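You operate a simulated robot arm through the tools that you are given. There is no shell and no other tool. Be economical: measure what you need, move in short steps, check, and stop when the job is done.

The job below is to be done with a simulated robot arm. You get a single attempt, and the scene is never put back.

TASK
Top up the hot water pot from the clear jug to the FULL mark.
Fine: switch it off first; jug back, lid shut, then switch it on again; spill nothing. Set down upright: clear jug.

It is judged by the outcome, as a careful person would: the job done as asked, and still so three seconds after it is handed in. It fails if anything else is knocked over, pushed out of place, dropped, spilled or broken. Lids that push on must go on centred and level and be pressed home; caps that screw on are set level and turned clockwise until they are tight.

THE ROBOT
A 7-joint arm with a two-finger parallel gripper, fixed in place. Base frame: the origin is at the foot of the arm, x ahead of it, y to its left, z up. Lengths are in mm, angles in rad, forces in N, time in s.
With the tool pointing down near the work surface it reaches from about 340 to 780 mm from the base axis. Its first joint turns from -2.897 to 2.897 rad. Payload 3.91 kg.
The tool frame sits at the grasp point between the pads (the TCP): z along the fingers, y along the line on which they close. The tips reach 30 mm beyond it. The gripper opens to 110 mm. The fingers are 20 mm wide and 10 mm thick; the gripper's body (48 by 112 mm) begins 55 mm behind the TCP.
Orientation is told as [roll, pitch, yaw] about the base's x, y, z axes, in that order, counted from this pose: with the fingers straight down and closing along the base's y, the tool's x points along the base's -x, its y along +y and its z along -z.

THE INTERFACE
- The arm moves only by the tool jog_arm. Its arguments are lists of equal length, an entry for each row: "delta_pos": the shift along the tool's x, y, z in units of 100 mm (1.0 is 100 mm), a list of three; "rotation": the turn, a rotation vector about the tool's x, y, z in units of 90 degrees (1.0 is 90 degrees), a list of three; "fingers": the closure in counts, from 0 (fully open) to 255 (shut). In form: {"delta_pos": [[tx, ty, tz], ...], "rotation": [[wx, wy, wz], ...], "fingers": [fingers, ...]}. A call has 1 to 10 rows; each row is the pose to reach, as a shift and turn from the pose commanded when the call began, along the tool's axes at that moment. A call with a number of a shift or a turn outside -1 to 1 is refused whole. Each row takes 0.2 s and may step no farther than 50 mm and 0.15 rad from the row before; otherwise, or with a gripper value out of range, the whole call is refused. Where a pose cannot be reached the arm comes as near as it can. A force on the tool above 40 N (or 10 N above the force at the start of the call, whichever is more), or a blocked arm, ends the call early, and 0.2 s more pass. The fingers move at their own pace (about 153 mm/s each) and stop on an object; they squeeze with about 25 N. The grip force told is the motor's: it shows also when the fingers shut on nothing. Time passes only in rows, and 0.2 s behind the last, so rows that repeat a pose let the fingers close. It gives the time, the measured TCP pose, the force on the tool (base axes), the opening and the grip force at its end, in the units of the frame above (readings bear some noise), with the torque about the TCP (base axes, N m) and any sound that the robot's microphone picked up.
- Cameras (640 x 400 px; columns grow to the right, rows downward): "scene" is fixed at [49.6, -497.7, 1521.3]; the picture's right is [0.77, -0.63, 0.00], its down [-0.34, -0.41, -0.85] and it looks along [0.54, 0.66, -0.53] (base axes); focal length 299 px, centre (320, 200). "wrist" rides on the gripper at [77, 7, -114] in the tool frame; the picture's right is [-0.09, 1.00, 0.00], its down [-0.80, -0.07, -0.59] and it looks along [-0.59, -0.05, 0.80] (tool axes); focal length 270 px, centre (320, 200). There is no depth. A picture from a camera that has moved, and an enlarged one, comes with that camera's place and axes in the base frame and with its lens.
- grab_frame(camera): a new picture of that camera. No time passes.
- slide_trunk(by): slides the trunk up (or, below 0, down) by that many mm; the arm rides with it, the base frame stays. It gives what a move gives, with no picture.
- zoom(camera, box): a new picture of the part [left, top, right, bottom] of that camera's present view, enlarged. No time passes.
- hand_in(): hands the job in; it is judged then, once.

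Go step by step. Nothing tells you positions but the pictures and the camera data: compare them with the known pose of the tool, close in by small moves and look again before you grip or let go. The budget is 120 turns and 84 pictures, counting those below and the enlarged ones. Unless the task says otherwise, let go and move clear before handing in, and close with one line.

The tools are called after "Request:" by a JSON object that holds its "method" and its "body". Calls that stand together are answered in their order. jog_arm: Moves the arm, as the interface text tells. Its arguments: {"type":"object","properties":{"delta_pos":{"type":"array"},"rotation":{"type":"array"},"fingers":{"type":"array"}},"required":["delta_pos","rotation","fingers"]} The other tools are called the same way: slide_trunk (by) slides the trunk up or down; grab_frame (camera) takes a picture; zoom (camera, box) takes an enlarged picture of a part of a camera's view; hand_in () hands the job in.

At the start:

```text
time: 0.0
ee_pos: [384.6, 101.1, 1363.0]
ee_rot: [0.001, -0.001, -0.001]
force: [0.4, 0.4, -0.7]
moment: [-0.01, 0.02, 0.01]
width: 110.0
grip_force: 0.0
trunk travel left (down, up): [-550.0, 60.0]
```

scene: 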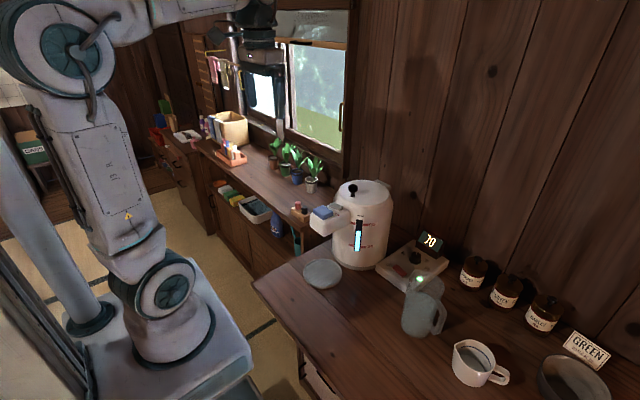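
wrist: 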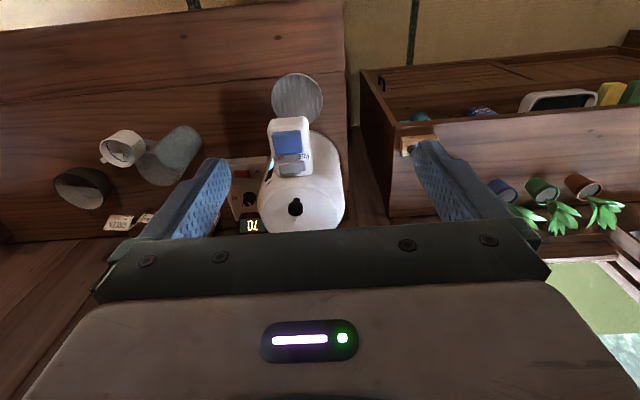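

I see the hot water pot on the counter with a level gauge, a control box showing 70, a clear jug and a cup. I'll look closer first.

Request:
{"method": "zoom", "body": {"camera": "scene", "box": [290, 170, 460, 276]}}

Request:
{"method": "zoom", "body": {"camera": "scene", "box": [370, 230, 530, 390]}}

Request:
{"method": "zoom", "body": {"camera": "wrist", "box": [80, 50, 380, 240]}}

```text
3.76 times, centred on (375, 223) of scene
camera zoom: at [49.6, -497.7, 1521.3], right [0.77, -0.63, 0.0], down [-0.34, -0.41, -0.85], along [0.54, 0.66, -0.53], focal length 1124 px, centre (113, 113)
```

zoom: 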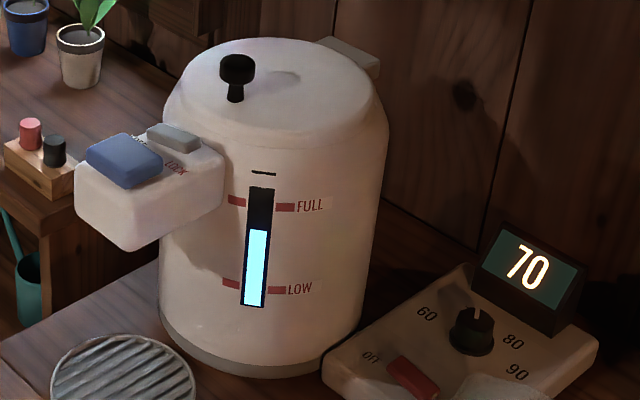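

```text
2.50 times, centred on (450, 310) of scene
camera zoom: at [49.6, -497.7, 1521.3], right [0.77, -0.63, 0.0], down [-0.34, -0.41, -0.85], along [0.54, 0.66, -0.53], focal length 747 px, centre (-5, -75)
```

zoom: 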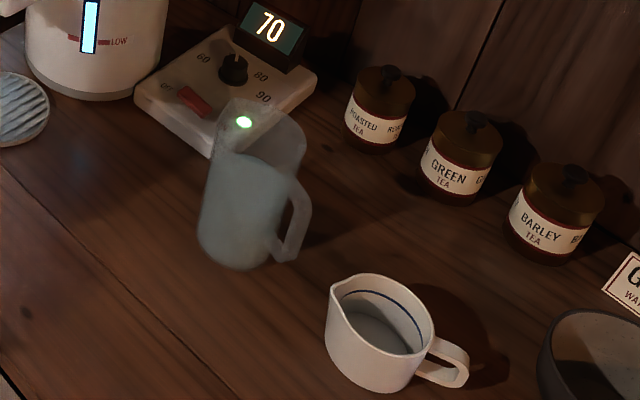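

```text
2.11 times, centred on (230, 145) of wrist
camera zoom: at [306.9, 106.4, 1475.6], right [0.09, 1.0, 0.0], down [0.8, -0.07, 0.59], along [0.59, -0.05, -0.8], focal length 569 px, centre (510, 316)
```

zoom: 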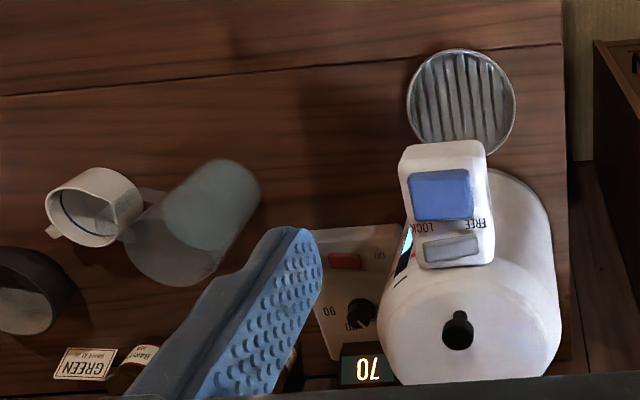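

The knob is near (609,35,1085) and the red rocker near (659,-135,852). I'll lower the trunk partway, move sideways, and look from closer.

Request:
{"method": "slide_trunk", "body": {"by": -250}}

Request:
{"method": "jog_arm", "body": {"delta_pos": [[0, -0.5, 0], [0, -1, 0]], "rotation": [[0, 0, 0], [0, 0, 0]], "fingers": [0, 0]}}

Request:
{"method": "jog_arm", "body": {"delta_pos": [[0, -0.5, 0], [0, -1, 0]], "rotation": [[0, 0, 0], [0, 0, 0]], "fingers": [0, 0]}}

Request:
{"method": "grab_frame", "body": {"camera": "wrist"}}

```text
time: 2.6
ee_pos: [383.4, 101.8, 1112.7]
ee_rot: [0.001, 0.001, 0.0]
force: [-0.3, -0.6, 1.1]
moment: [0.0, 0.02, 0.03]
width: 109.8
grip_force: 0.0
trunk travel left (down, up): [-300.0, 310.0]
```

```text
time: 3.2
ee_pos: [382.5, 0.9, 1112.1]
ee_rot: [0.001, -0.001, 0.001]
force: [0.4, 0.1, -0.3]
moment: [-0.02, 0.01, -0.01]
width: 110.3
grip_force: 0.2
trunk travel left (down, up): [-300.0, 310.0]
```

```text
time: 3.8
ee_pos: [382.3, -100.8, 1111.5]
ee_rot: [0.0, -0.002, 0.001]
force: [0.5, -0.2, -0.6]
moment: [-0.06, 0.0, 0.02]
width: 109.7
grip_force: 0.1
trunk travel left (down, up): [-300.0, 310.0]
```

```text
78 pictures are left
camera wrist: at [305.3, -95.0, 1226.0], right [0.09, 1.0, 0.0], down [0.8, -0.07, 0.59], along [0.59, -0.05, -0.8], focal length 270 px, centre (320, 200)
```

wrist: 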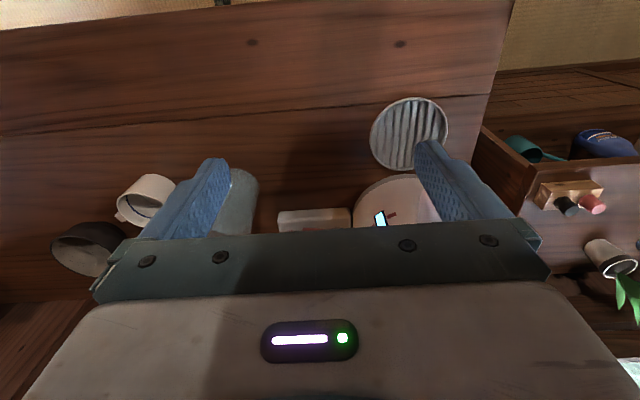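

The gripper hides much of the wrist view from here. I'll zoom the scene camera tightly on the box and the jug.

Request:
{"method": "zoom", "body": {"camera": "scene", "box": [390, 250, 470, 350]}}

Request:
{"method": "zoom", "body": {"camera": "scene", "box": [370, 225, 450, 275]}}

Request:
{"method": "zoom", "body": {"camera": "scene", "box": [300, 170, 400, 235]}}

```text
4.00 times, centred on (430, 300) of scene
camera zoom: at [49.6, -497.7, 1521.3], right [0.77, -0.63, 0.0], down [-0.34, -0.41, -0.85], along [0.54, 0.66, -0.53], focal length 1194 px, centre (-120, -200)
```

zoom: 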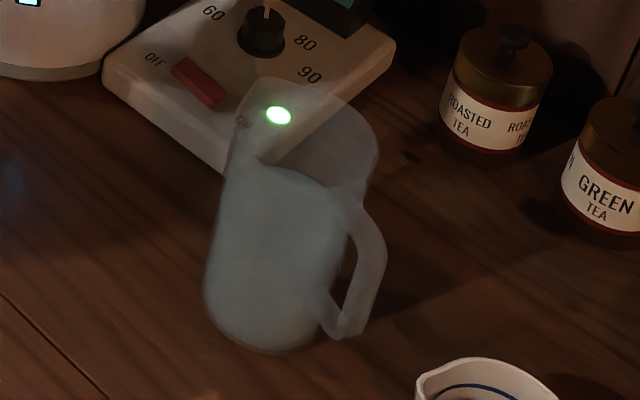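

```text
8.00 times, centred on (410, 250) of scene
camera zoom: at [49.6, -497.7, 1521.3], right [0.77, -0.63, 0.0], down [-0.34, -0.41, -0.85], along [0.54, 0.66, -0.53], focal length 2389 px, centre (-400, -200)
```

zoom: 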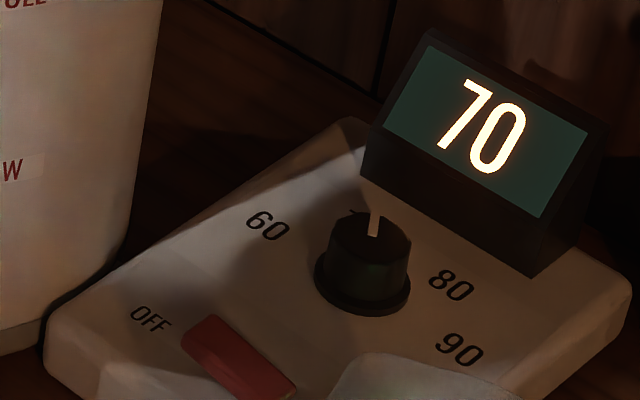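

```text
6.15 times, centred on (350, 202) of scene
camera zoom: at [49.6, -497.7, 1521.3], right [0.77, -0.63, 0.0], down [-0.34, -0.41, -0.85], along [0.54, 0.66, -0.53], focal length 1838 px, centre (135, 185)
```

zoom: 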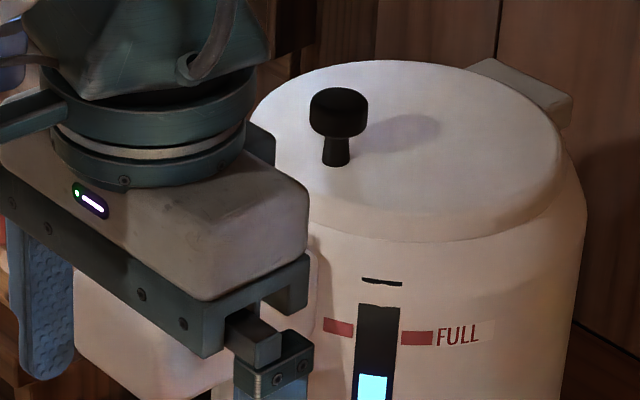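

The rocker runs along y with OFF at its pot-side end, around (660,-124). The jug is near (552,-277), with its spout towards +y and its handle towards -y. I'll yaw the tool so it's narrow along y, shut the fingers and look again.

Request:
{"method": "jog_arm", "body": {"delta_pos": [[-0.1, 0, 0], [-0.2, 0, 0], [-0.3, 0, 0], [-0.4, 0, 0], [-0.5, 0, 0], [-0.6, 0, 0], [-0.7, 0, 0], [-0.8, 0, 0], [-0.9, 0, 0], [-1.0, 0, 0]], "rotation": [[0, 0, -0.095], [0, 0, -0.19], [0, 0, -0.285], [0, 0, -0.38], [0, 0, -0.475], [0, 0, -0.57], [0, 0, -0.665], [0, 0, -0.76], [0, 0, -0.855], [0, 0, -0.95]], "fingers": [0, 0, 0, 0, 0, 255, 255, 255, 255, 255]}}

Request:
{"method": "jog_arm", "body": {"delta_pos": [[0, 0, 0]], "rotation": [[0, 0, -0.05]], "fingers": [255]}}

Request:
{"method": "grab_frame", "body": {"camera": "wrist"}}

```text
time: 6.0
ee_pos: [484.8, -100.0, 1112.4]
ee_rot: [0.0, 0.001, 1.495]
force: [-1.0, 0.6, 0.2]
moment: [0.0, 0.01, 0.0]
width: 0.1
grip_force: 24.6
trunk travel left (down, up): [-300.0, 310.0]
```

```text
time: 6.4
ee_pos: [483.9, -99.2, 1113.2]
ee_rot: [0.001, 0.001, 1.571]
force: [0.2, -0.3, 0.2]
moment: [-0.02, 0.02, -0.02]
width: 0.0
grip_force: 25.6
trunk travel left (down, up): [-300.0, 310.0]
```

```text
74 pictures are left
camera wrist: at [477.0, -177.9, 1225.9], right [-1.0, 0.09, 0.0], down [0.07, 0.8, 0.59], along [0.05, 0.59, -0.8], focal length 270 px, centre (320, 200)
```

wrist: 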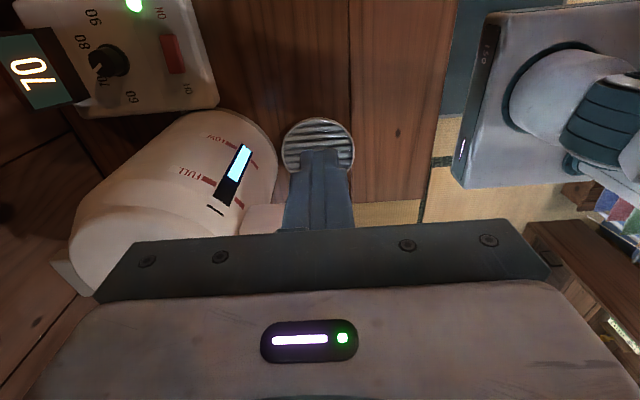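

Both cameras agree the rocker's OFF end is near (663,-124,~850). I'll move above it and start down.

Request:
{"method": "jog_arm", "body": {"delta_pos": [[0.13, -0.45, 0], [0.26, -0.9, 0]], "rotation": [[0, 0, 0], [0, 0, 0]], "fingers": [255, 255]}}

Request:
{"method": "jog_arm", "body": {"delta_pos": [[0, -0.45, 0], [0, -0.89, 0], [0, -0.89, 0.4], [0, -0.89, 0.8]], "rotation": [[0, 0, 0], [0, 0, 0], [0, 0, 0], [0, 0, 0]], "fingers": [255, 255, 255, 255]}}

Request:
{"method": "jog_arm", "body": {"delta_pos": [[0, 0, 0.4], [0, 0, 0.8], [0, 0, 1.0]], "rotation": [[0, 0, 0], [0, 0, 0], [0, 0, 0]], "fingers": [255, 255, 255]}}

Request:
{"method": "grab_frame", "body": {"camera": "wrist"}}

Request:
{"method": "grab_frame", "body": {"camera": "scene"}}

```text
time: 7.0
ee_pos: [575.4, -125.1, 1110.9]
ee_rot: [-0.001, -0.001, 1.571]
force: [-1.6, -0.2, -0.2]
moment: [0.0, 0.04, -0.02]
width: 0.0
grip_force: 24.4
trunk travel left (down, up): [-300.0, 310.0]
```

```text
time: 8.0
ee_pos: [665.2, -125.5, 1030.8]
ee_rot: [0.0, 0.0, 1.57]
force: [0.6, 0.2, 0.3]
moment: [0.06, 0.02, -0.06]
width: 0.1
grip_force: 25.0
out of reach, approached as far as the arm can: row 1, 2, 3
trunk travel left (down, up): [-300.0, 310.0]
```

```text
time: 8.8
ee_pos: [662.5, -124.7, 930.5]
ee_rot: [0.0, -0.001, 1.572]
force: [1.2, -0.7, 0.2]
moment: [0.0, -0.01, -0.01]
width: 0.0
grip_force: 24.6
trunk travel left (down, up): [-300.0, 310.0]
```

```text
73 pictures are left
camera wrist: at [656.1, -203.4, 1045.2], right [-1.0, 0.09, 0.0], down [0.07, 0.8, 0.59], along [0.05, 0.59, -0.8], focal length 270 px, centre (320, 200)
```

wrist: 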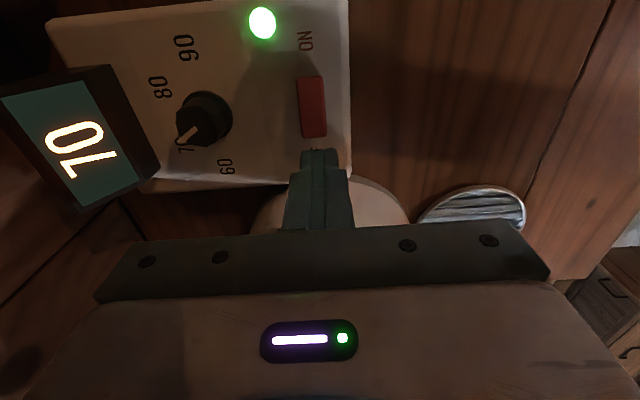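

```text
72 pictures are left
```

scene: 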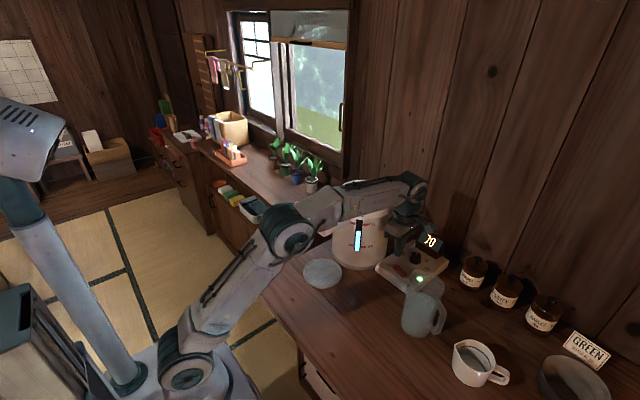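

The rocker spans y -121 to -163 at x≈667. I'll shift 4 mm and press its OFF end in small steps.

Request:
{"method": "jog_arm", "body": {"delta_pos": [[0, -0.04, 0.2], [0, -0.04, 0.38], [0, -0.04, 0.42], [0, -0.04, 0.45], [0, -0.04, 0.48]], "rotation": [[0, 0, 0], [0, 0, 0], [0, 0, 0], [0, 0, 0], [0, 0, 0]], "fingers": [255, 255, 255, 255, 255]}}

Request:
{"method": "grab_frame", "body": {"camera": "wrist"}}

```text
time: 10.0
ee_pos: [666.9, -125.1, 883.2]
ee_rot: [0.0, 0.0, 1.571]
force: [0.8, -0.8, 0.6]
moment: [0.04, -0.01, 0.02]
width: 0.0
grip_force: 24.8
trunk travel left (down, up): [-300.0, 310.0]
```

```text
71 pictures are left
camera wrist: at [660.1, -203.7, 997.4], right [-1.0, 0.09, 0.0], down [0.07, 0.8, 0.59], along [0.05, 0.59, -0.8], focal length 270 px, centre (320, 200)
```

wrist: 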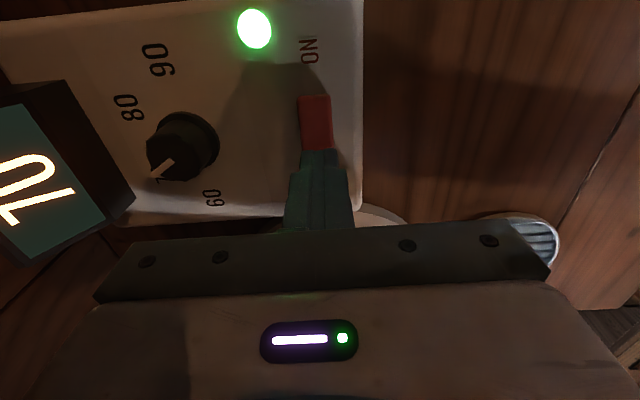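

No contact yet at tip z≈853, and the finger is lined up over the OFF half. I'll continue down in 2 mm steps.

Request:
{"method": "jog_arm", "body": {"delta_pos": [[0, 0, 0.02], [0, 0, 0.04], [0, 0, 0.06], [0, 0, 0.08], [0, 0, 0.1], [0, 0, 0.12]], "rotation": [[0, 0, 0], [0, 0, 0], [0, 0, 0], [0, 0, 0], [0, 0, 0], [0, 0, 0]], "fingers": [255, 255, 255, 255, 255, 255]}}

Request:
{"method": "grab_frame", "body": {"camera": "wrist"}}

```text
time: 11.4
ee_pos: [666.4, -124.3, 877.3]
ee_rot: [-0.009, 0.001, 1.572]
force: [3.9, 1.9, 27.5]
moment: [-0.2, -0.07, 0.43]
width: 0.0
grip_force: 25.0
trunk travel left (down, up): [-300.0, 310.0]
```

```text
70 pictures are left
camera wrist: at [659.1, -201.9, 990.1], right [-1.0, 0.09, -0.01], down [0.06, 0.8, 0.59], along [0.06, 0.59, -0.8], focal length 270 px, centre (320, 200)
```

wrist: 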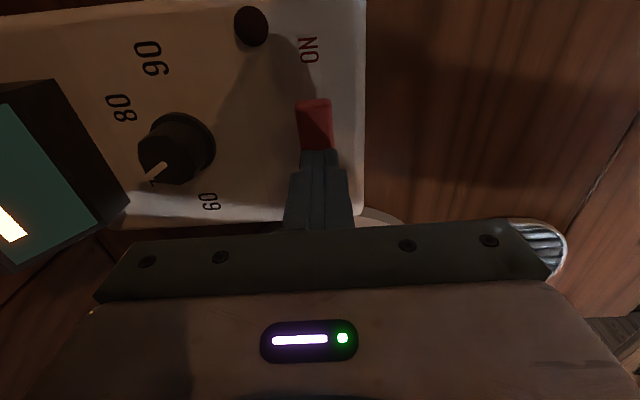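

The lamp went dark, so the pot is off. I'll retreat upward and look at the lid, knob and hinge.

Request:
{"method": "slide_trunk", "body": {"by": 310}}

Request:
{"method": "jog_arm", "body": {"delta_pos": [[0.45, 0.4, 0], [0.9, 0.8, 0]], "rotation": [[0, 0, 0], [0, 0, 0]], "fingers": [255, 255]}}

Request:
{"method": "grab_frame", "body": {"camera": "wrist"}}

Request:
{"method": "zoom", "body": {"camera": "scene", "box": [300, 160, 420, 280]}}

```text
time: 14.5
ee_pos: [667.6, -124.4, 1182.0]
ee_rot: [0.0, 0.002, 1.572]
force: [0.4, 0.1, -0.3]
moment: [0.01, 0.01, -0.01]
width: 0.0
grip_force: 24.8
trunk travel left (down, up): [-610.0, 0.0]
```

```text
refused: row 1 steps farther than a row can; nothing moved
```

```text
69 pictures are left
camera wrist: at [660.3, -203.5, 1295.4], right [-1.0, 0.09, 0.0], down [0.07, 0.8, 0.59], along [0.05, 0.59, -0.8], focal length 270 px, centre (320, 200)
```

wrist: 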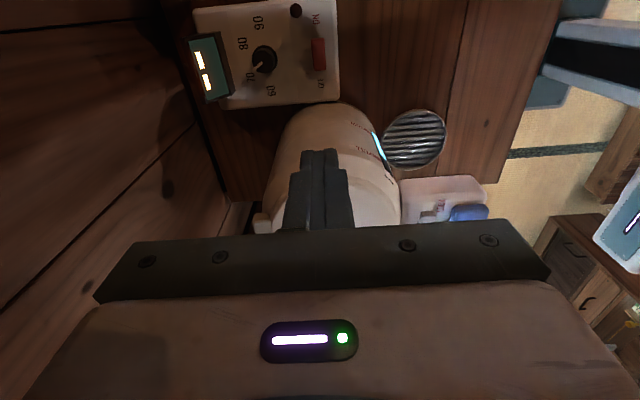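

```text
3.33 times, centred on (360, 220) of scene
camera zoom: at [49.6, -497.7, 1521.3], right [0.77, -0.63, 0.0], down [-0.34, -0.41, -0.85], along [0.54, 0.66, -0.53], focal length 996 px, centre (187, 133)
```

zoom: 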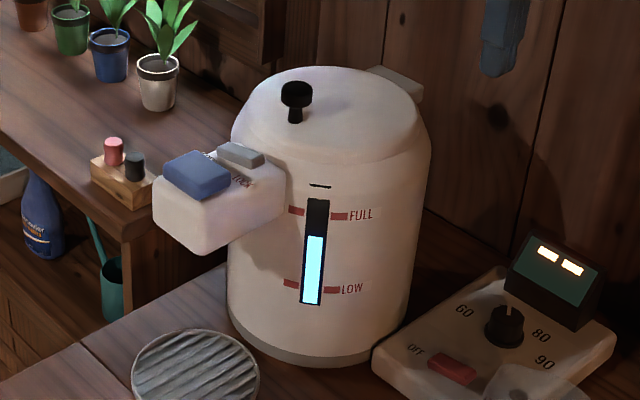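

The jug and pot geometry is consistent: the hinge is at about (755,38,1045) and the knob at (609,35), with its head at about z 1080–1092. I'll approach the knob horizontally from the front with the camera on top, which needs another 90° of yaw. I'm backing off first.

Request:
{"method": "jog_arm", "body": {"delta_pos": [[-0.3, 0.38, 0], [-0.6, 0.76, 0], [-0.9, 1.0, 0]], "rotation": [[0, 0, 0], [0, 0, 0], [0, 0, 0]], "fingers": [255, 255, 255]}}

Request:
{"method": "jog_arm", "body": {"delta_pos": [[-0.1, 0.15, 0], [-0.2, 0.3, 0], [-0.3, 0.45, 0], [-0.4, 0.6, 0], [-0.5, 0.75, 0], [-0.55, 0.9, 0], [-0.6, 1, 0], [-0.65, 1, 0], [-0.68, 1, 0], [-0.7, 1, 0]], "rotation": [[0, 0, -0.095], [0, 0, -0.19], [0, 0, -0.285], [0, 0, -0.38], [0, 0, -0.475], [0, 0, -0.57], [0, 0, -0.665], [0, 0, -0.76], [0, 0, -0.855], [0, 0, -0.95]], "fingers": [255, 255, 255, 255, 255, 255, 255, 255, 255, 255]}}

```text
time: 15.3
ee_pos: [566.0, -33.3, 1181.8]
ee_rot: [-0.002, -0.001, 1.57]
force: [0.1, 0.7, -0.1]
moment: [-0.02, -0.02, 0.01]
width: 0.2
grip_force: 25.3
trunk travel left (down, up): [-610.0, 0.0]
```

```text
time: 17.5
ee_pos: [468.4, 35.0, 1181.7]
ee_rot: [-0.001, 0.0, 3.065]
force: [1.0, -0.1, 1.6]
moment: [0.01, 0.0, 0.01]
width: 0.0
grip_force: 24.9
trunk travel left (down, up): [-610.0, 0.0]
```

The yaw works. I'll finish it, then pitch up to 30° below horizontal with the fingers partly open.

Request:
{"method": "jog_arm", "body": {"delta_pos": [[0, 0, 0]], "rotation": [[0, 0, -0.0487]], "fingers": [120]}}

Request:
{"method": "jog_arm", "body": {"delta_pos": [[0, 0, 0], [0, 0, 0], [0, 0, 0], [0, 0, 0], [0, 0, 0], [0, 0, 0], [0, 0, 0]], "rotation": [[0, 0.095, 0], [0, 0.19, 0], [0, 0.285, 0], [0, 0.38, 0], [0, 0.475, 0], [0, 0.57, 0], [0, 0.665, 0]], "fingers": [120, 120, 120, 120, 120, 120, 120]}}

Request:
{"method": "grab_frame", "body": {"camera": "wrist"}}

Request:
{"method": "grab_frame", "body": {"camera": "scene"}}

```text
time: 17.9
ee_pos: [466.3, 35.3, 1181.1]
ee_rot: [0.002, 0.0, 3.14]
force: [0.6, 0.1, 0.1]
moment: [-0.01, -0.01, 0.01]
width: 58.2
grip_force: 0.0
trunk travel left (down, up): [-610.0, 0.0]
```

```text
time: 19.5
ee_pos: [487.1, 38.5, 1190.6]
ee_rot: [-0.001, 1.044, -3.143]
force: [0.8, -1.8, -0.4]
moment: [0.09, -0.02, 0.18]
width: 58.3
grip_force: 0.0
out of reach, approached as far as the arm can: row 7
trunk travel left (down, up): [-610.0, 0.0]
```

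```text
67 pictures are left
camera wrist: at [427.2, 30.2, 1313.9], right [-0.04, -1.0, -0.08], down [-0.92, 0.07, -0.39], along [0.39, 0.05, -0.92], focal length 270 px, centre (320, 200)
```

wrist: 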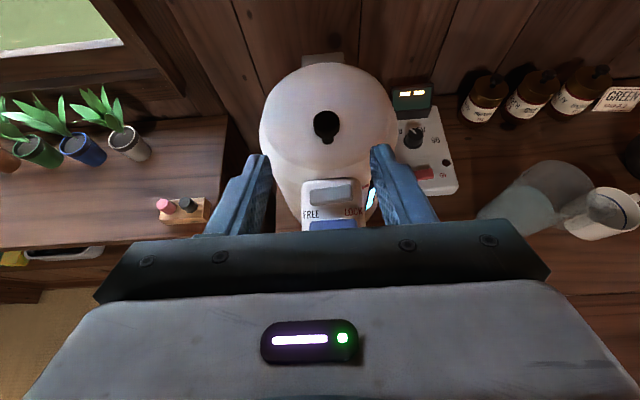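

```text
66 pictures are left
```

scene: 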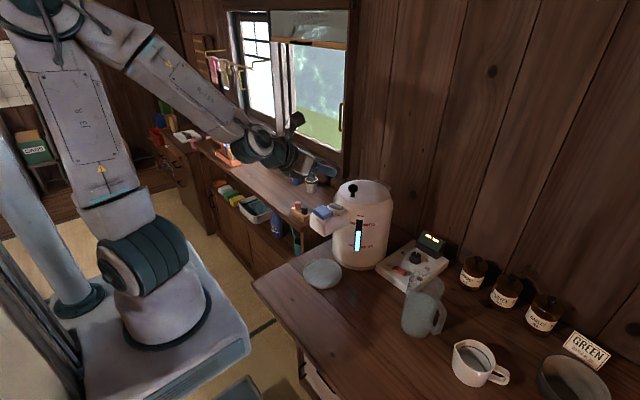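

The knob sits at about (610,33,1085) and the view is good. I'm moving to a standoff about 60 mm short of it along the tool axis.

Request:
{"method": "jog_arm", "body": {"delta_pos": [[-0.15, 0, 0.4], [-0.3, 0.04, 0.8]], "rotation": [[0, 0, 0], [0, 0, 0]], "fingers": [120, 120]}}

Request:
{"method": "grab_frame", "body": {"camera": "wrist"}}

```text
time: 20.1
ee_pos: [541.9, 33.5, 1125.9]
ee_rot: [-0.002, 1.045, 3.137]
force: [0.7, -1.2, -0.5]
moment: [0.01, -0.02, 0.01]
width: 58.0
grip_force: 0.0
trunk travel left (down, up): [-610.0, 0.0]
```

```text
65 pictures are left
camera wrist: at [481.3, 25.3, 1248.3], right [-0.05, -1.0, -0.08], down [-0.92, 0.07, -0.39], along [0.4, 0.05, -0.92], focal length 270 px, centre (320, 200)
```

wrist: 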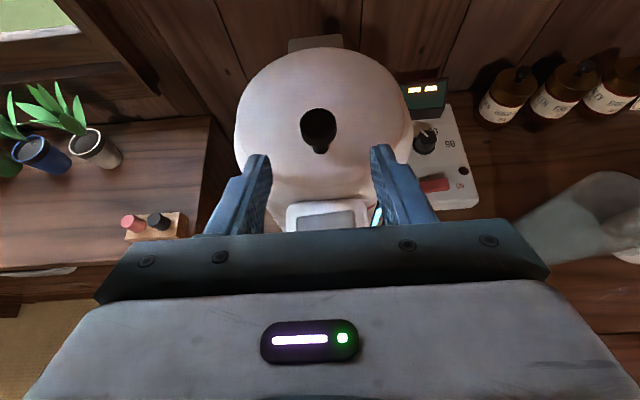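

The knob lines up along the tool axis. I'll advance 64 mm and close on it.

Request:
{"method": "jog_arm", "body": {"delta_pos": [[0, 0, 0.3], [0, 0, 0.5], [0, 0, 0.64]], "rotation": [[0, 0, 0], [0, 0, 0], [0, 0, 0]], "fingers": [120, 120, 120]}}

Request:
{"method": "zoom", "body": {"camera": "scene", "box": [300, 150, 420, 230]}}

Request:
{"method": "grab_frame", "body": {"camera": "wrist"}}

```text
time: 20.9
ee_pos: [596.3, 32.9, 1093.2]
ee_rot: [-0.001, 1.044, 3.139]
force: [0.4, 0.2, -0.6]
moment: [0.02, -0.01, 0.02]
width: 58.5
grip_force: 0.0
trunk travel left (down, up): [-610.0, 0.0]
```

```text
5.00 times, centred on (360, 190) of scene
camera zoom: at [49.6, -497.7, 1521.3], right [0.77, -0.63, 0.0], down [-0.34, -0.41, -0.85], along [0.54, 0.66, -0.53], focal length 1493 px, centre (120, 250)
```

zoom: 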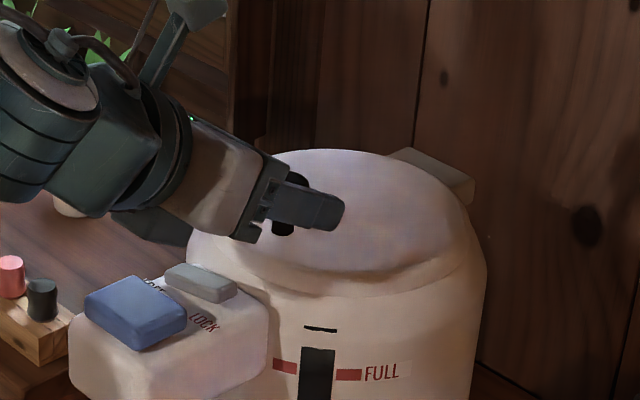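

```text
63 pictures are left
camera wrist: at [535.2, 26.0, 1216.7], right [-0.05, -1.0, -0.08], down [-0.92, 0.07, -0.39], along [0.4, 0.05, -0.92], focal length 270 px, centre (320, 200)
```

wrist: 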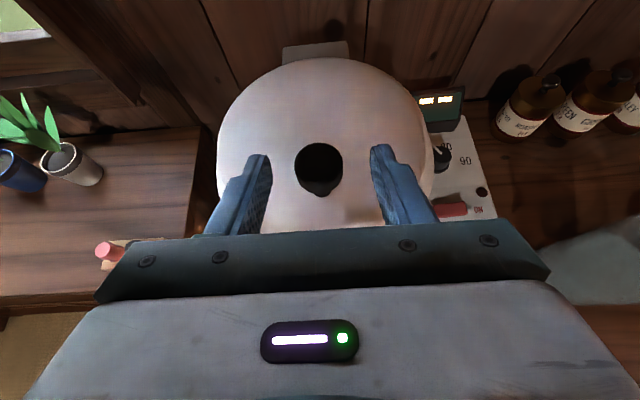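

The fingers straddle the knob. Closing now.

Request:
{"method": "jog_arm", "body": {"delta_pos": [[0, 0, 0], [0, 0, 0], [0, 0, 0]], "rotation": [[0, 0, 0], [0, 0, 0], [0, 0, 0]], "fingers": [255, 255, 255]}}

Request:
{"method": "zoom", "body": {"camera": "scene", "box": [300, 150, 420, 230]}}

```text
time: 21.7
ee_pos: [595.3, 35.4, 1094.4]
ee_rot: [0.0, 1.045, 3.143]
force: [-1.3, 4.0, 0.6]
moment: [0.08, 0.05, 0.13]
width: 27.0
grip_force: 44.9
trunk travel left (down, up): [-610.0, 0.0]
```

```text
5.00 times, centred on (360, 190) of scene
camera zoom: at [49.6, -497.7, 1521.3], right [0.77, -0.63, 0.0], down [-0.34, -0.41, -0.85], along [0.54, 0.66, -0.53], focal length 1493 px, centre (120, 250)
```

zoom: 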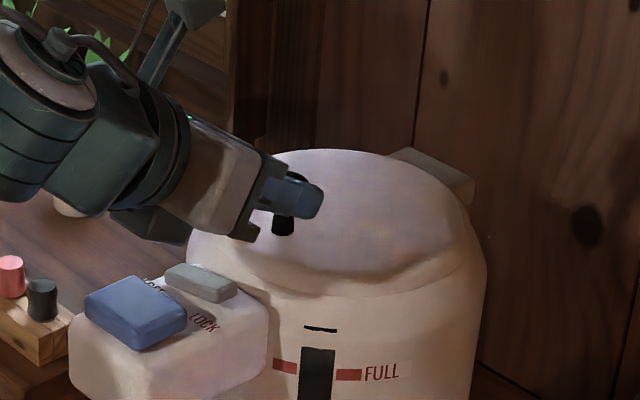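

I have a firm hold on the knob. I'll start the lid's arc with a 10° test about the estimated hinge and read the forces.

Request:
{"method": "jog_arm", "body": {"delta_pos": [[0.07, 0, -0.015], [0.143, 0, -0.026], [0.215, 0, -0.034], [0.287, 0, -0.04]], "rotation": [[0, -0.028, 0], [0, -0.056, 0], [0, -0.084, 0], [0, -0.111, 0]], "fingers": [255, 255, 255, 255]}}

Request:
{"method": "zoom", "body": {"camera": "scene", "box": [300, 150, 420, 230]}}

```text
time: 22.7
ee_pos: [607.7, 34.4, 1120.2]
ee_rot: [0.001, 0.872, 3.141]
force: [4.4, 5.3, 3.7]
moment: [0.34, -0.97, 0.41]
width: 26.9
grip_force: 45.1
trunk travel left (down, up): [-610.0, 0.0]
```

```text
5.00 times, centred on (360, 190) of scene
camera zoom: at [49.6, -497.7, 1521.3], right [0.77, -0.63, 0.0], down [-0.34, -0.41, -0.85], along [0.54, 0.66, -0.53], focal length 1493 px, centre (120, 250)
```

zoom: 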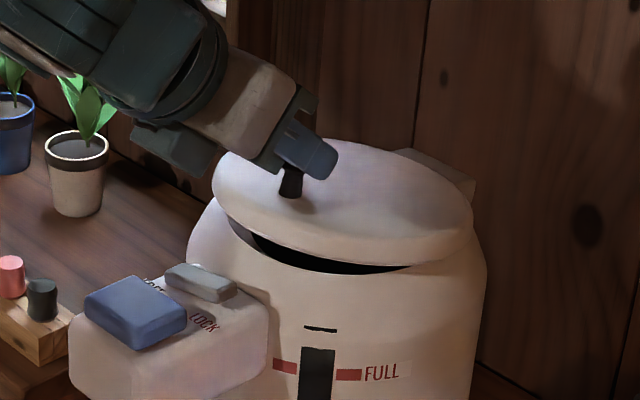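

The lid is hinged and lifts cleanly along the arc. Continuing another 30°.

Request:
{"method": "jog_arm", "body": {"delta_pos": [[0.143, 0, -0.026], [0.285, 0, -0.04], [0.43, 0, -0.039], [0.573, 0, -0.029], [0.715, 0, -0.004], [0.855, 0, 0.03]], "rotation": [[0, -0.0556, 0], [0, -0.111, 0], [0, -0.167, 0], [0, -0.222, 0], [0, -0.278, 0], [0, -0.333, 0]], "fingers": [255, 255, 255, 255, 255, 255]}}

Request:
{"method": "zoom", "body": {"camera": "scene", "box": [300, 130, 420, 210]}}

```text
time: 24.1
ee_pos: [664.2, 35.8, 1182.6]
ee_rot: [0.003, 0.345, 3.14]
force: [3.3, 3.1, -8.4]
moment: [0.08, 0.37, 0.01]
width: 27.3
grip_force: 44.6
trunk travel left (down, up): [-610.0, 0.0]
```

```text
5.00 times, centred on (360, 170) of scene
camera zoom: at [49.6, -497.7, 1521.3], right [0.77, -0.63, 0.0], down [-0.34, -0.41, -0.85], along [0.54, 0.66, -0.53], focal length 1493 px, centre (120, 350)
```

zoom: 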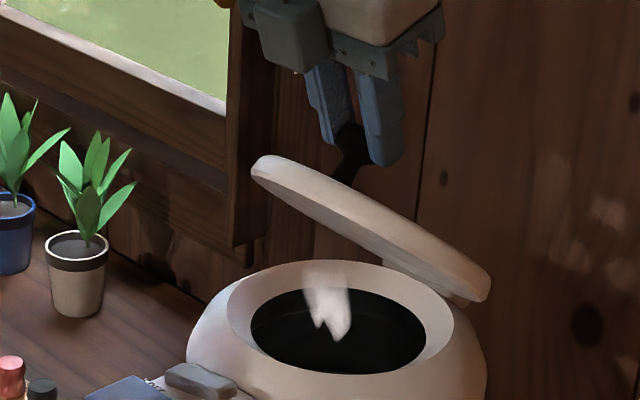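

The lid is at 40° and forces are small. Continuing 25° further.

Request:
{"method": "jog_arm", "body": {"delta_pos": [[0.143, 0, -0.026], [0.285, 0, -0.04], [0.43, 0, -0.039], [0.573, 0, -0.029], [0.715, 0, -0.004]], "rotation": [[0, -0.0556, 0], [0, -0.111, 0], [0, -0.167, 0], [0, -0.222, 0], [0, -0.278, 0]], "fingers": [255, 255, 255, 255, 255]}}

Request:
{"method": "zoom", "body": {"camera": "scene", "box": [300, 110, 420, 190]}}

```text
time: 25.3
ee_pos: [728.6, 35.0, 1208.1]
ee_rot: [0.003, -0.086, 3.138]
force: [9.8, 4.2, -3.4]
moment: [0.11, -1.57, -0.02]
width: 27.3
grip_force: 45.6
out of reach, approached as far as the arm can: row 5
trunk travel left (down, up): [-610.0, 0.0]
```

```text
5.00 times, centred on (360, 150) of scene
camera zoom: at [49.6, -497.7, 1521.3], right [0.77, -0.63, 0.0], down [-0.34, -0.41, -0.85], along [0.54, 0.66, -0.53], focal length 1493 px, centre (120, 450)
```

zoom: 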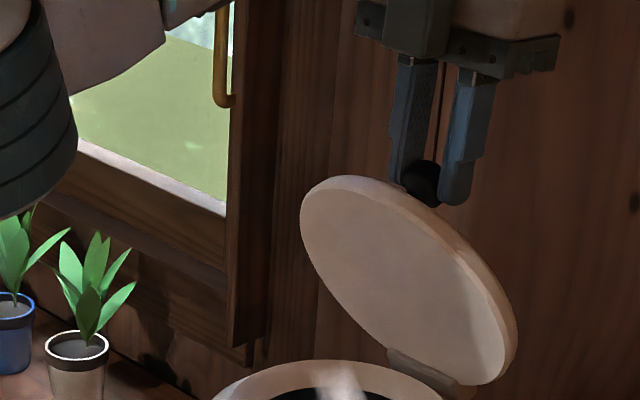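

The lid is at about 65° and the arm is near its reach. Leaning the tool forward regains reach, so I'll carry the knob on while letting it pivot in the pads.

Request:
{"method": "jog_arm", "body": {"delta_pos": [[0.08, 0, -0.015], [0.16, 0, -0.025], [0.24, 0, -0.035], [0.32, 0, -0.035], [0.4, 0, -0.03], [0.48, 0, -0.02]], "rotation": [[0, 0.028, 0], [0, 0.056, 0], [0, 0.084, 0], [0, 0.111, 0], [0, 0.14, 0], [0, 0.167, 0]], "fingers": [255, 255, 255, 255, 255, 255]}}

Request:
{"method": "zoom", "body": {"camera": "scene", "box": [300, 110, 420, 190]}}

```text
time: 26.7
ee_pos: [772.5, 35.9, 1207.7]
ee_rot: [0.0, 0.178, 3.139]
force: [-6.4, 5.7, 18.6]
moment: [0.15, 1.36, -0.08]
width: 27.1
grip_force: 45.1
trunk travel left (down, up): [-610.0, 0.0]
```

```text
5.00 times, centred on (360, 150) of scene
camera zoom: at [49.6, -497.7, 1521.3], right [0.77, -0.63, 0.0], down [-0.34, -0.41, -0.85], along [0.54, 0.66, -0.53], focal length 1493 px, centre (120, 450)
```

zoom: 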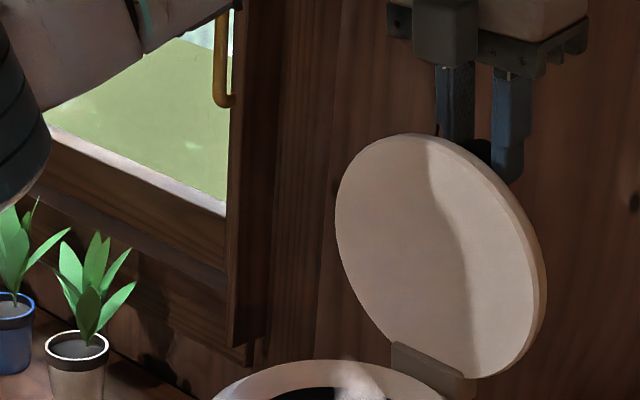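

The lid is nearly vertical. I'll push a bit further, then open the fingers slightly to see whether it stays.

Request:
{"method": "jog_arm", "body": {"delta_pos": [[0.06, 0, 0.01], [0.12, 0, 0.02], [0.18, 0, 0.03]], "rotation": [[0, 0.02, 0], [0, 0.04, 0], [0, 0.06, 0]], "fingers": [255, 255, 255]}}

Request:
{"method": "jog_arm", "body": {"delta_pos": [[0, 0, 0], [0, 0, 0], [0, 0, 0]], "rotation": [[0, 0, 0], [0, 0, 0], [0, 0, 0]], "fingers": [150, 130, 130]}}

Request:
{"method": "zoom", "body": {"camera": "scene", "box": [300, 110, 420, 190]}}

```text
time: 27.5
ee_pos: [791.9, 35.6, 1203.9]
ee_rot: [0.0, 0.264, 3.141]
force: [-10.4, 5.0, -5.9]
moment: [0.04, 1.52, -0.02]
width: 27.0
grip_force: 45.7
trunk travel left (down, up): [-610.0, 0.0]
```

```text
time: 28.3
ee_pos: [792.9, 33.5, 1204.4]
ee_rot: [0.002, 0.267, 3.138]
force: [-0.1, -0.1, 0.0]
moment: [0.0, -0.02, -0.01]
width: 53.8
grip_force: 0.1
trunk travel left (down, up): [-610.0, 0.0]
```

```text
5.00 times, centred on (360, 150) of scene
camera zoom: at [49.6, -497.7, 1521.3], right [0.77, -0.63, 0.0], down [-0.34, -0.41, -0.85], along [0.54, 0.66, -0.53], focal length 1493 px, centre (120, 450)
```

zoom: 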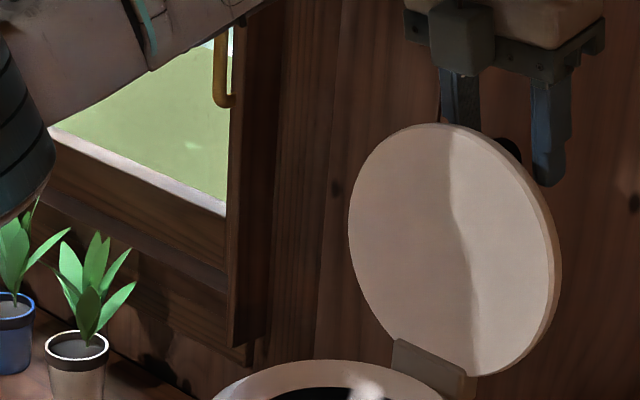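

The lid stays open past vertical. I'm retreating straight back along the tool axis and checking.

Request:
{"method": "jog_arm", "body": {"delta_pos": [[0, 0, -0.2], [0, 0, -0.4], [-0.1, 0, -0.65], [-0.5, 0, -0.75], [-0.95, 0, -0.8]], "rotation": [[0, 0, 0], [0, 0, 0], [0, 0, 0], [0, 0, 0], [0, 0, 0]], "fingers": [100, 100, 100, 100, 100]}}

Request:
{"method": "grab_frame", "body": {"camera": "scene"}}

Request:
{"method": "grab_frame", "body": {"camera": "wrist"}}

```text
time: 29.5
ee_pos: [678.2, 35.7, 1257.4]
ee_rot: [0.002, 0.268, -3.141]
force: [1.0, 0.7, 0.5]
moment: [-0.04, -0.04, -0.04]
width: 67.1
grip_force: 0.2
trunk travel left (down, up): [-610.0, 0.0]
```

```text
56 pictures are left
```

scene: 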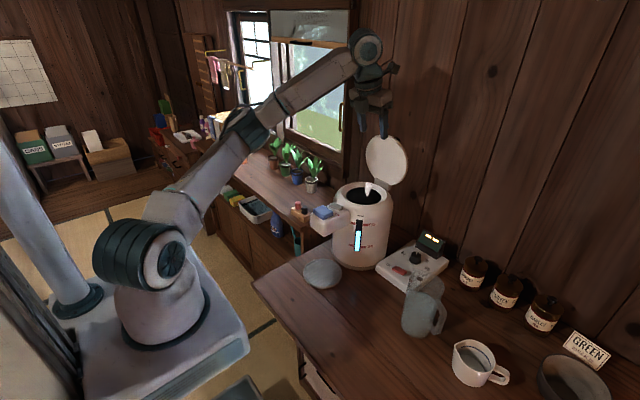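

```text
55 pictures are left
camera wrist: at [722.3, 27.6, 1387.7], right [-0.08, -1.0, -0.02], down [-0.93, 0.07, 0.36], along [-0.36, 0.05, -0.93], focal length 270 px, centre (320, 200)
```

wrist: 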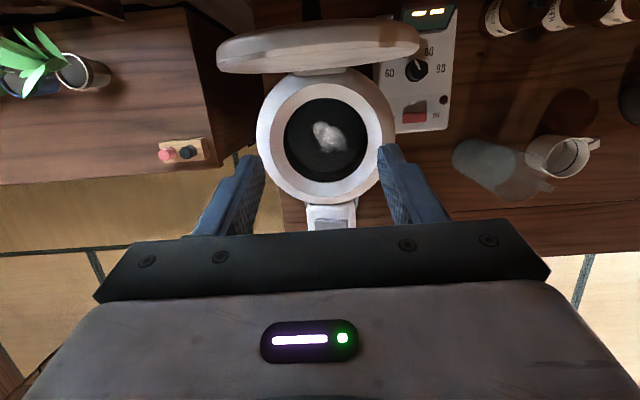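

The lid is open and stable. The opening is centred at about (670,33) with a radius of about 52 mm. I'll take a close look at the jug from this overhead view.

Request:
{"method": "zoom", "body": {"camera": "wrist", "box": [440, 120, 600, 220]}}

Request:
{"method": "zoom", "body": {"camera": "scene", "box": [340, 205, 380, 260]}}

```text
4.00 times, centred on (520, 170) of wrist
camera zoom: at [722.3, 27.6, 1387.7], right [-0.08, -1.0, -0.02], down [-0.93, 0.07, 0.36], along [-0.36, 0.05, -0.93], focal length 1081 px, centre (-480, 320)
```

zoom: 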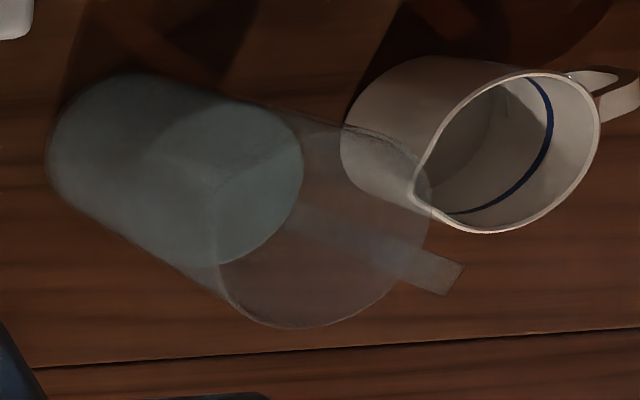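

```text
7.27 times, centred on (360, 232) of scene
camera zoom: at [49.6, -497.7, 1521.3], right [0.77, -0.63, 0.0], down [-0.34, -0.41, -0.85], along [0.54, 0.66, -0.53], focal length 2172 px, centre (29, -36)
```

zoom: 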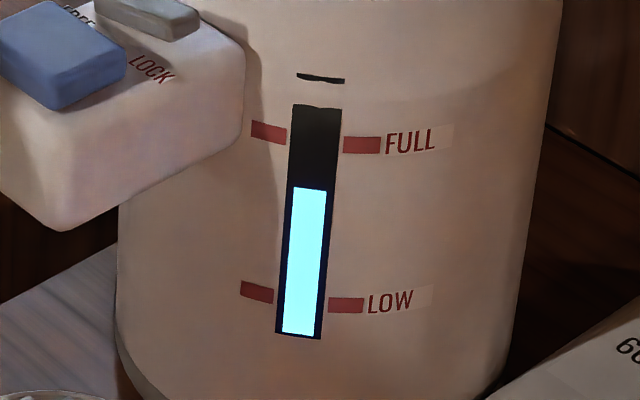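

The jug is near (570,-275). Next I'll straighten the tool, yaw it back so it closes along x with the camera on the handle side, and move over the jug.

Request:
{"method": "jog_arm", "body": {"delta_pos": [[-0.3, 0, -0.1], [-0.6, 0.3, -0.2], [-0.9, 0.7, -0.2]], "rotation": [[0, -0.057, 0], [0, -0.114, 0], [0, -0.17, 0]], "fingers": [60, 0, 0]}}

Request:
{"method": "jog_arm", "body": {"delta_pos": [[0, 0.1, 0], [0, 0.2, 0], [0, 0.3, 0], [0, 0.4, 0], [0, 0.5, 0], [0, 0.6, 0], [0, 0.7, 0], [0, 0.8, 0], [0, 0.9, 0], [0, 1, 0]], "rotation": [[0, 0, 0.095], [0, 0, 0.19], [0, 0, 0.285], [0, 0, 0.38], [0, 0, 0.475], [0, 0, 0.57], [0, 0, 0.665], [0, 0, 0.76], [0, 0, 0.855], [0, 0, 0.95]], "fingers": [0, 0, 0, 0, 0, 0, 0, 0, 0, 0]}}

Request:
{"method": "jog_arm", "body": {"delta_pos": [[0.4, 0, 0]], "rotation": [[0, 0, 0.05]], "fingers": [0]}}

Request:
{"method": "grab_frame", "body": {"camera": "wrist"}}

```text
time: 30.3
ee_pos: [587.1, -36.3, 1254.5]
ee_rot: [-0.001, -0.004, 3.139]
force: [0.5, -0.2, -0.6]
moment: [0.02, 0.01, 0.0]
width: 110.0
grip_force: 0.0
trunk travel left (down, up): [-610.0, 0.0]
```

```text
time: 32.5
ee_pos: [588.3, -135.2, 1252.1]
ee_rot: [0.0, 0.0, 1.645]
force: [0.1, 1.0, 0.3]
moment: [0.0, 0.02, 0.01]
width: 110.0
grip_force: 0.1
trunk travel left (down, up): [-610.0, 0.0]
```

```text
time: 32.9
ee_pos: [590.7, -177.0, 1252.9]
ee_rot: [0.0, -0.003, 1.563]
force: [0.6, 0.1, -0.4]
moment: [-0.01, 0.01, -0.01]
width: 110.1
grip_force: 0.2
trunk travel left (down, up): [-610.0, 0.0]
```

```text
52 pictures are left
camera wrist: at [582.6, -256.6, 1365.6], right [-1.0, 0.09, 0.0], down [0.08, 0.8, 0.6], along [0.06, 0.59, -0.8], focal length 270 px, centre (320, 200)
```

wrist: 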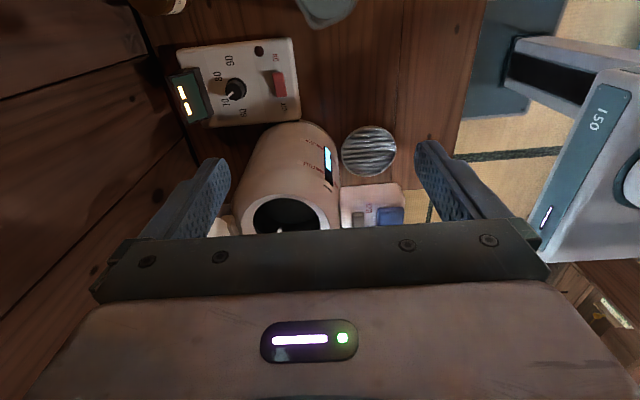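

The jug is just off the top of this view. I'll move further along -y for a straight look at it.

Request:
{"method": "jog_arm", "body": {"delta_pos": [[0.45, 0, 0], [0.9, 0, 0]], "rotation": [[0, 0, 0], [0, 0, 0]], "fingers": [0, 0]}}

Request:
{"method": "jog_arm", "body": {"delta_pos": [[0.45, 0.1, 0], [0.7, 0.15, 0]], "rotation": [[0, 0, 0], [0, 0, 0]], "fingers": [0, 0]}}

Request:
{"method": "zoom", "body": {"camera": "wrist", "box": [200, 0, 460, 240]}}

```text
time: 33.5
ee_pos: [595.9, -208.7, 1254.2]
ee_rot: [-0.001, 0.003, 1.572]
force: [0.4, 1.0, -0.2]
moment: [0.02, 0.02, 0.02]
width: 110.0
grip_force: 0.0
out of reach, approached as far as the arm can: row 1, 2
trunk travel left (down, up): [-610.0, 0.0]
```

```text
time: 34.1
ee_pos: [548.3, -216.8, 1252.3]
ee_rot: [-0.001, 0.001, 1.57]
force: [-0.3, 0.3, -0.3]
moment: [0.01, -0.06, 0.02]
width: 109.8
grip_force: 0.0
out of reach, approached as far as the arm can: row 1, 2
trunk travel left (down, up): [-610.0, 0.0]
```

```text
1.67 times, centred on (330, 120) of wrist
camera zoom: at [541.0, -296.5, 1365.2], right [-1.0, 0.09, 0.0], down [0.07, 0.8, 0.59], along [0.06, 0.59, -0.8], focal length 450 px, centre (303, 333)
```

zoom: 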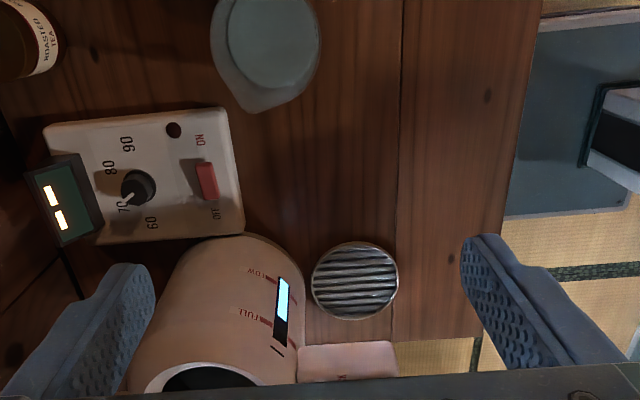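

From here the spout tip is near (592,-230) and the jug axis near (575,-271), with the rim at z≈965. The spout points about 23° off +y towards +x. I'll descend, turn the tool to match and refine.

Request:
{"method": "jog_arm", "body": {"delta_pos": [[0, 0, 0.4], [0.05, 0, 0.8], [0.1, 0, 1.0]], "rotation": [[0, 0, 0.085], [0, 0, 0.17], [0, 0, 0.262]], "fingers": [0, 0, 0]}}

Request:
{"method": "grab_frame", "body": {"camera": "wrist"}}

```text
time: 34.9
ee_pos: [551.0, -228.4, 1149.0]
ee_rot: [-0.001, 0.001, 1.157]
force: [-0.3, 0.4, 0.3]
moment: [0.01, -0.05, -0.02]
width: 110.1
grip_force: 0.0
trunk travel left (down, up): [-610.0, 0.0]
```

```text
50 pictures are left
camera wrist: at [513.6, -297.9, 1263.3], right [-0.88, 0.48, 0.0], down [0.39, 0.7, 0.59], along [0.29, 0.52, -0.8], focal length 270 px, centre (320, 200)
```

wrist: 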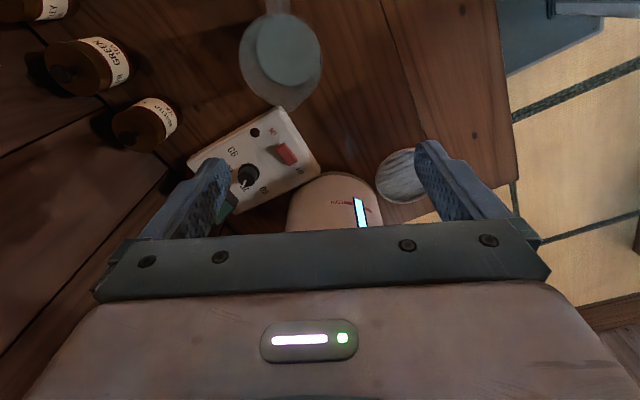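

I'll zoom in here to pin down the rim, spout and handle directions.

Request:
{"method": "zoom", "body": {"camera": "wrist", "box": [220, 0, 348, 120]}}

```text
3.33 times, centred on (284, 60) of wrist
camera zoom: at [513.6, -297.9, 1263.3], right [-0.88, 0.48, 0.0], down [0.39, 0.7, 0.59], along [0.29, 0.52, -0.8], focal length 901 px, centre (440, 667)
```

zoom: 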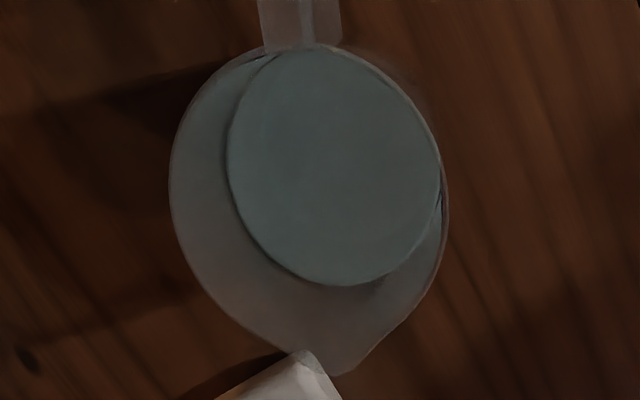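

The jug is now clear: centre at about (571,-275), radius about 42, spout at 23° off +y. I'll move over it and stop with the tips above the rim.

Request:
{"method": "jog_arm", "body": {"delta_pos": [[0.17, -0.18, 0.2], [0.346, -0.37, 0.5], [0.346, -0.37, 0.9], [0.346, -0.37, 1.0]], "rotation": [[0, 0, 0], [0, 0, 0], [0, 0, 0], [0, 0, 0]], "fingers": [0, 0, 0, 0]}}

Request:
{"method": "grab_frame", "body": {"camera": "wrist"}}

Request:
{"method": "zoom", "body": {"camera": "scene", "box": [360, 210, 488, 340]}}

```text
time: 35.9
ee_pos: [566.5, -253.5, 1075.1]
ee_rot: [-0.001, -0.003, 1.157]
force: [0.7, -1.2, 0.6]
moment: [0.01, -0.03, 0.0]
width: 109.9
grip_force: 0.1
out of reach, approached as far as the arm can: row 2, 3, 4
trunk travel left (down, up): [-610.0, 0.0]
```

```text
48 pictures are left
camera wrist: at [529.4, -323.0, 1188.8], right [-0.88, 0.48, 0.0], down [0.39, 0.71, 0.59], along [0.29, 0.52, -0.8], focal length 270 px, centre (320, 200)
```

wrist: 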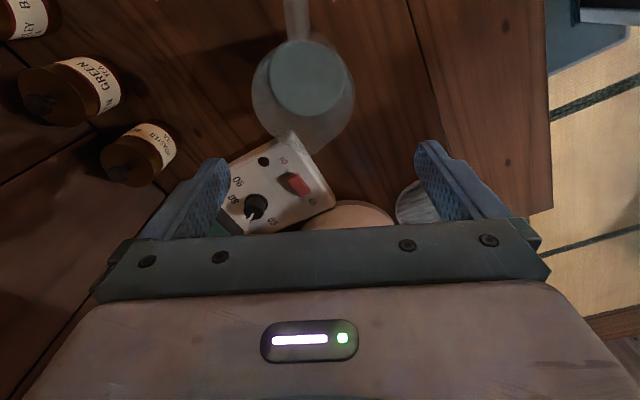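

```text
3.08 times, centred on (424, 275) of scene
camera zoom: at [49.6, -497.7, 1521.3], right [0.77, -0.63, 0.0], down [-0.34, -0.41, -0.85], along [0.54, 0.66, -0.53], focal length 919 px, centre (0, -31)
```

zoom: 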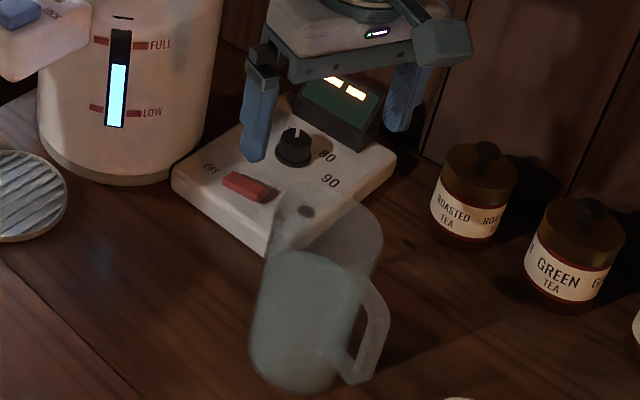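

The arm stopped short, probably on a joint limit rather than distance. I'll raise the arm, lower the trunk to change the configuration, and retry.

Request:
{"method": "jog_arm", "body": {"delta_pos": [[0, 0, -0.4], [0, 0, -0.8]], "rotation": [[0, 0, 0], [0, 0, 0]], "fingers": [0, 0]}}

Request:
{"method": "slide_trunk", "body": {"by": -120}}

```text
time: 36.5
ee_pos: [571.9, -244.8, 1160.6]
ee_rot: [0.002, 0.0, 1.158]
force: [-0.4, -0.2, 0.1]
moment: [-0.01, -0.02, 0.01]
width: 109.9
grip_force: 0.0
out of reach, approached as far as the arm can: row 2
trunk travel left (down, up): [-610.0, 0.0]
```

```text
time: 38.0
ee_pos: [571.3, -245.6, 1040.3]
ee_rot: [0.0, 0.0, 1.158]
force: [-0.6, -0.7, -0.1]
moment: [0.01, 0.01, -0.02]
width: 110.1
grip_force: 0.0
trunk travel left (down, up): [-490.0, 120.0]
```

Request:
{"method": "jog_arm", "body": {"delta_pos": [[0.13, -0.06, 0], [0.27, -0.119, 0]], "rotation": [[0, 0, 0], [0, 0, 0]], "fingers": [0, 0]}}

```text
time: 38.6
ee_pos: [572.2, -244.8, 1038.5]
ee_rot: [-0.001, 0.0, 1.158]
force: [-0.5, -0.1, 0.9]
moment: [0.03, 0.0, -0.01]
width: 110.1
grip_force: 0.0
out of reach, approached as far as the arm can: row 1, 2
trunk travel left (down, up): [-490.0, 120.0]
```

Request:
{"method": "grab_frame", "body": {"camera": "scene"}}

```text
46 pictures are left
```

scene: 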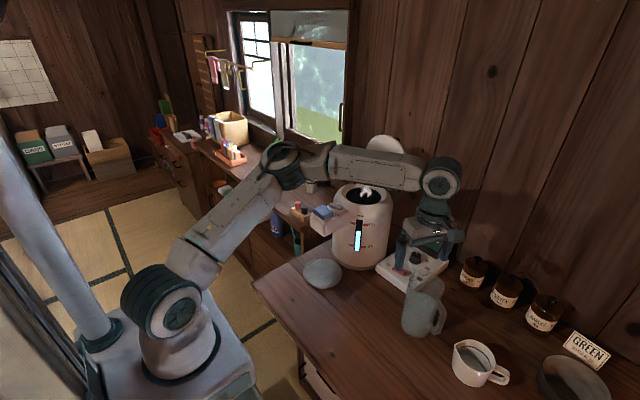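

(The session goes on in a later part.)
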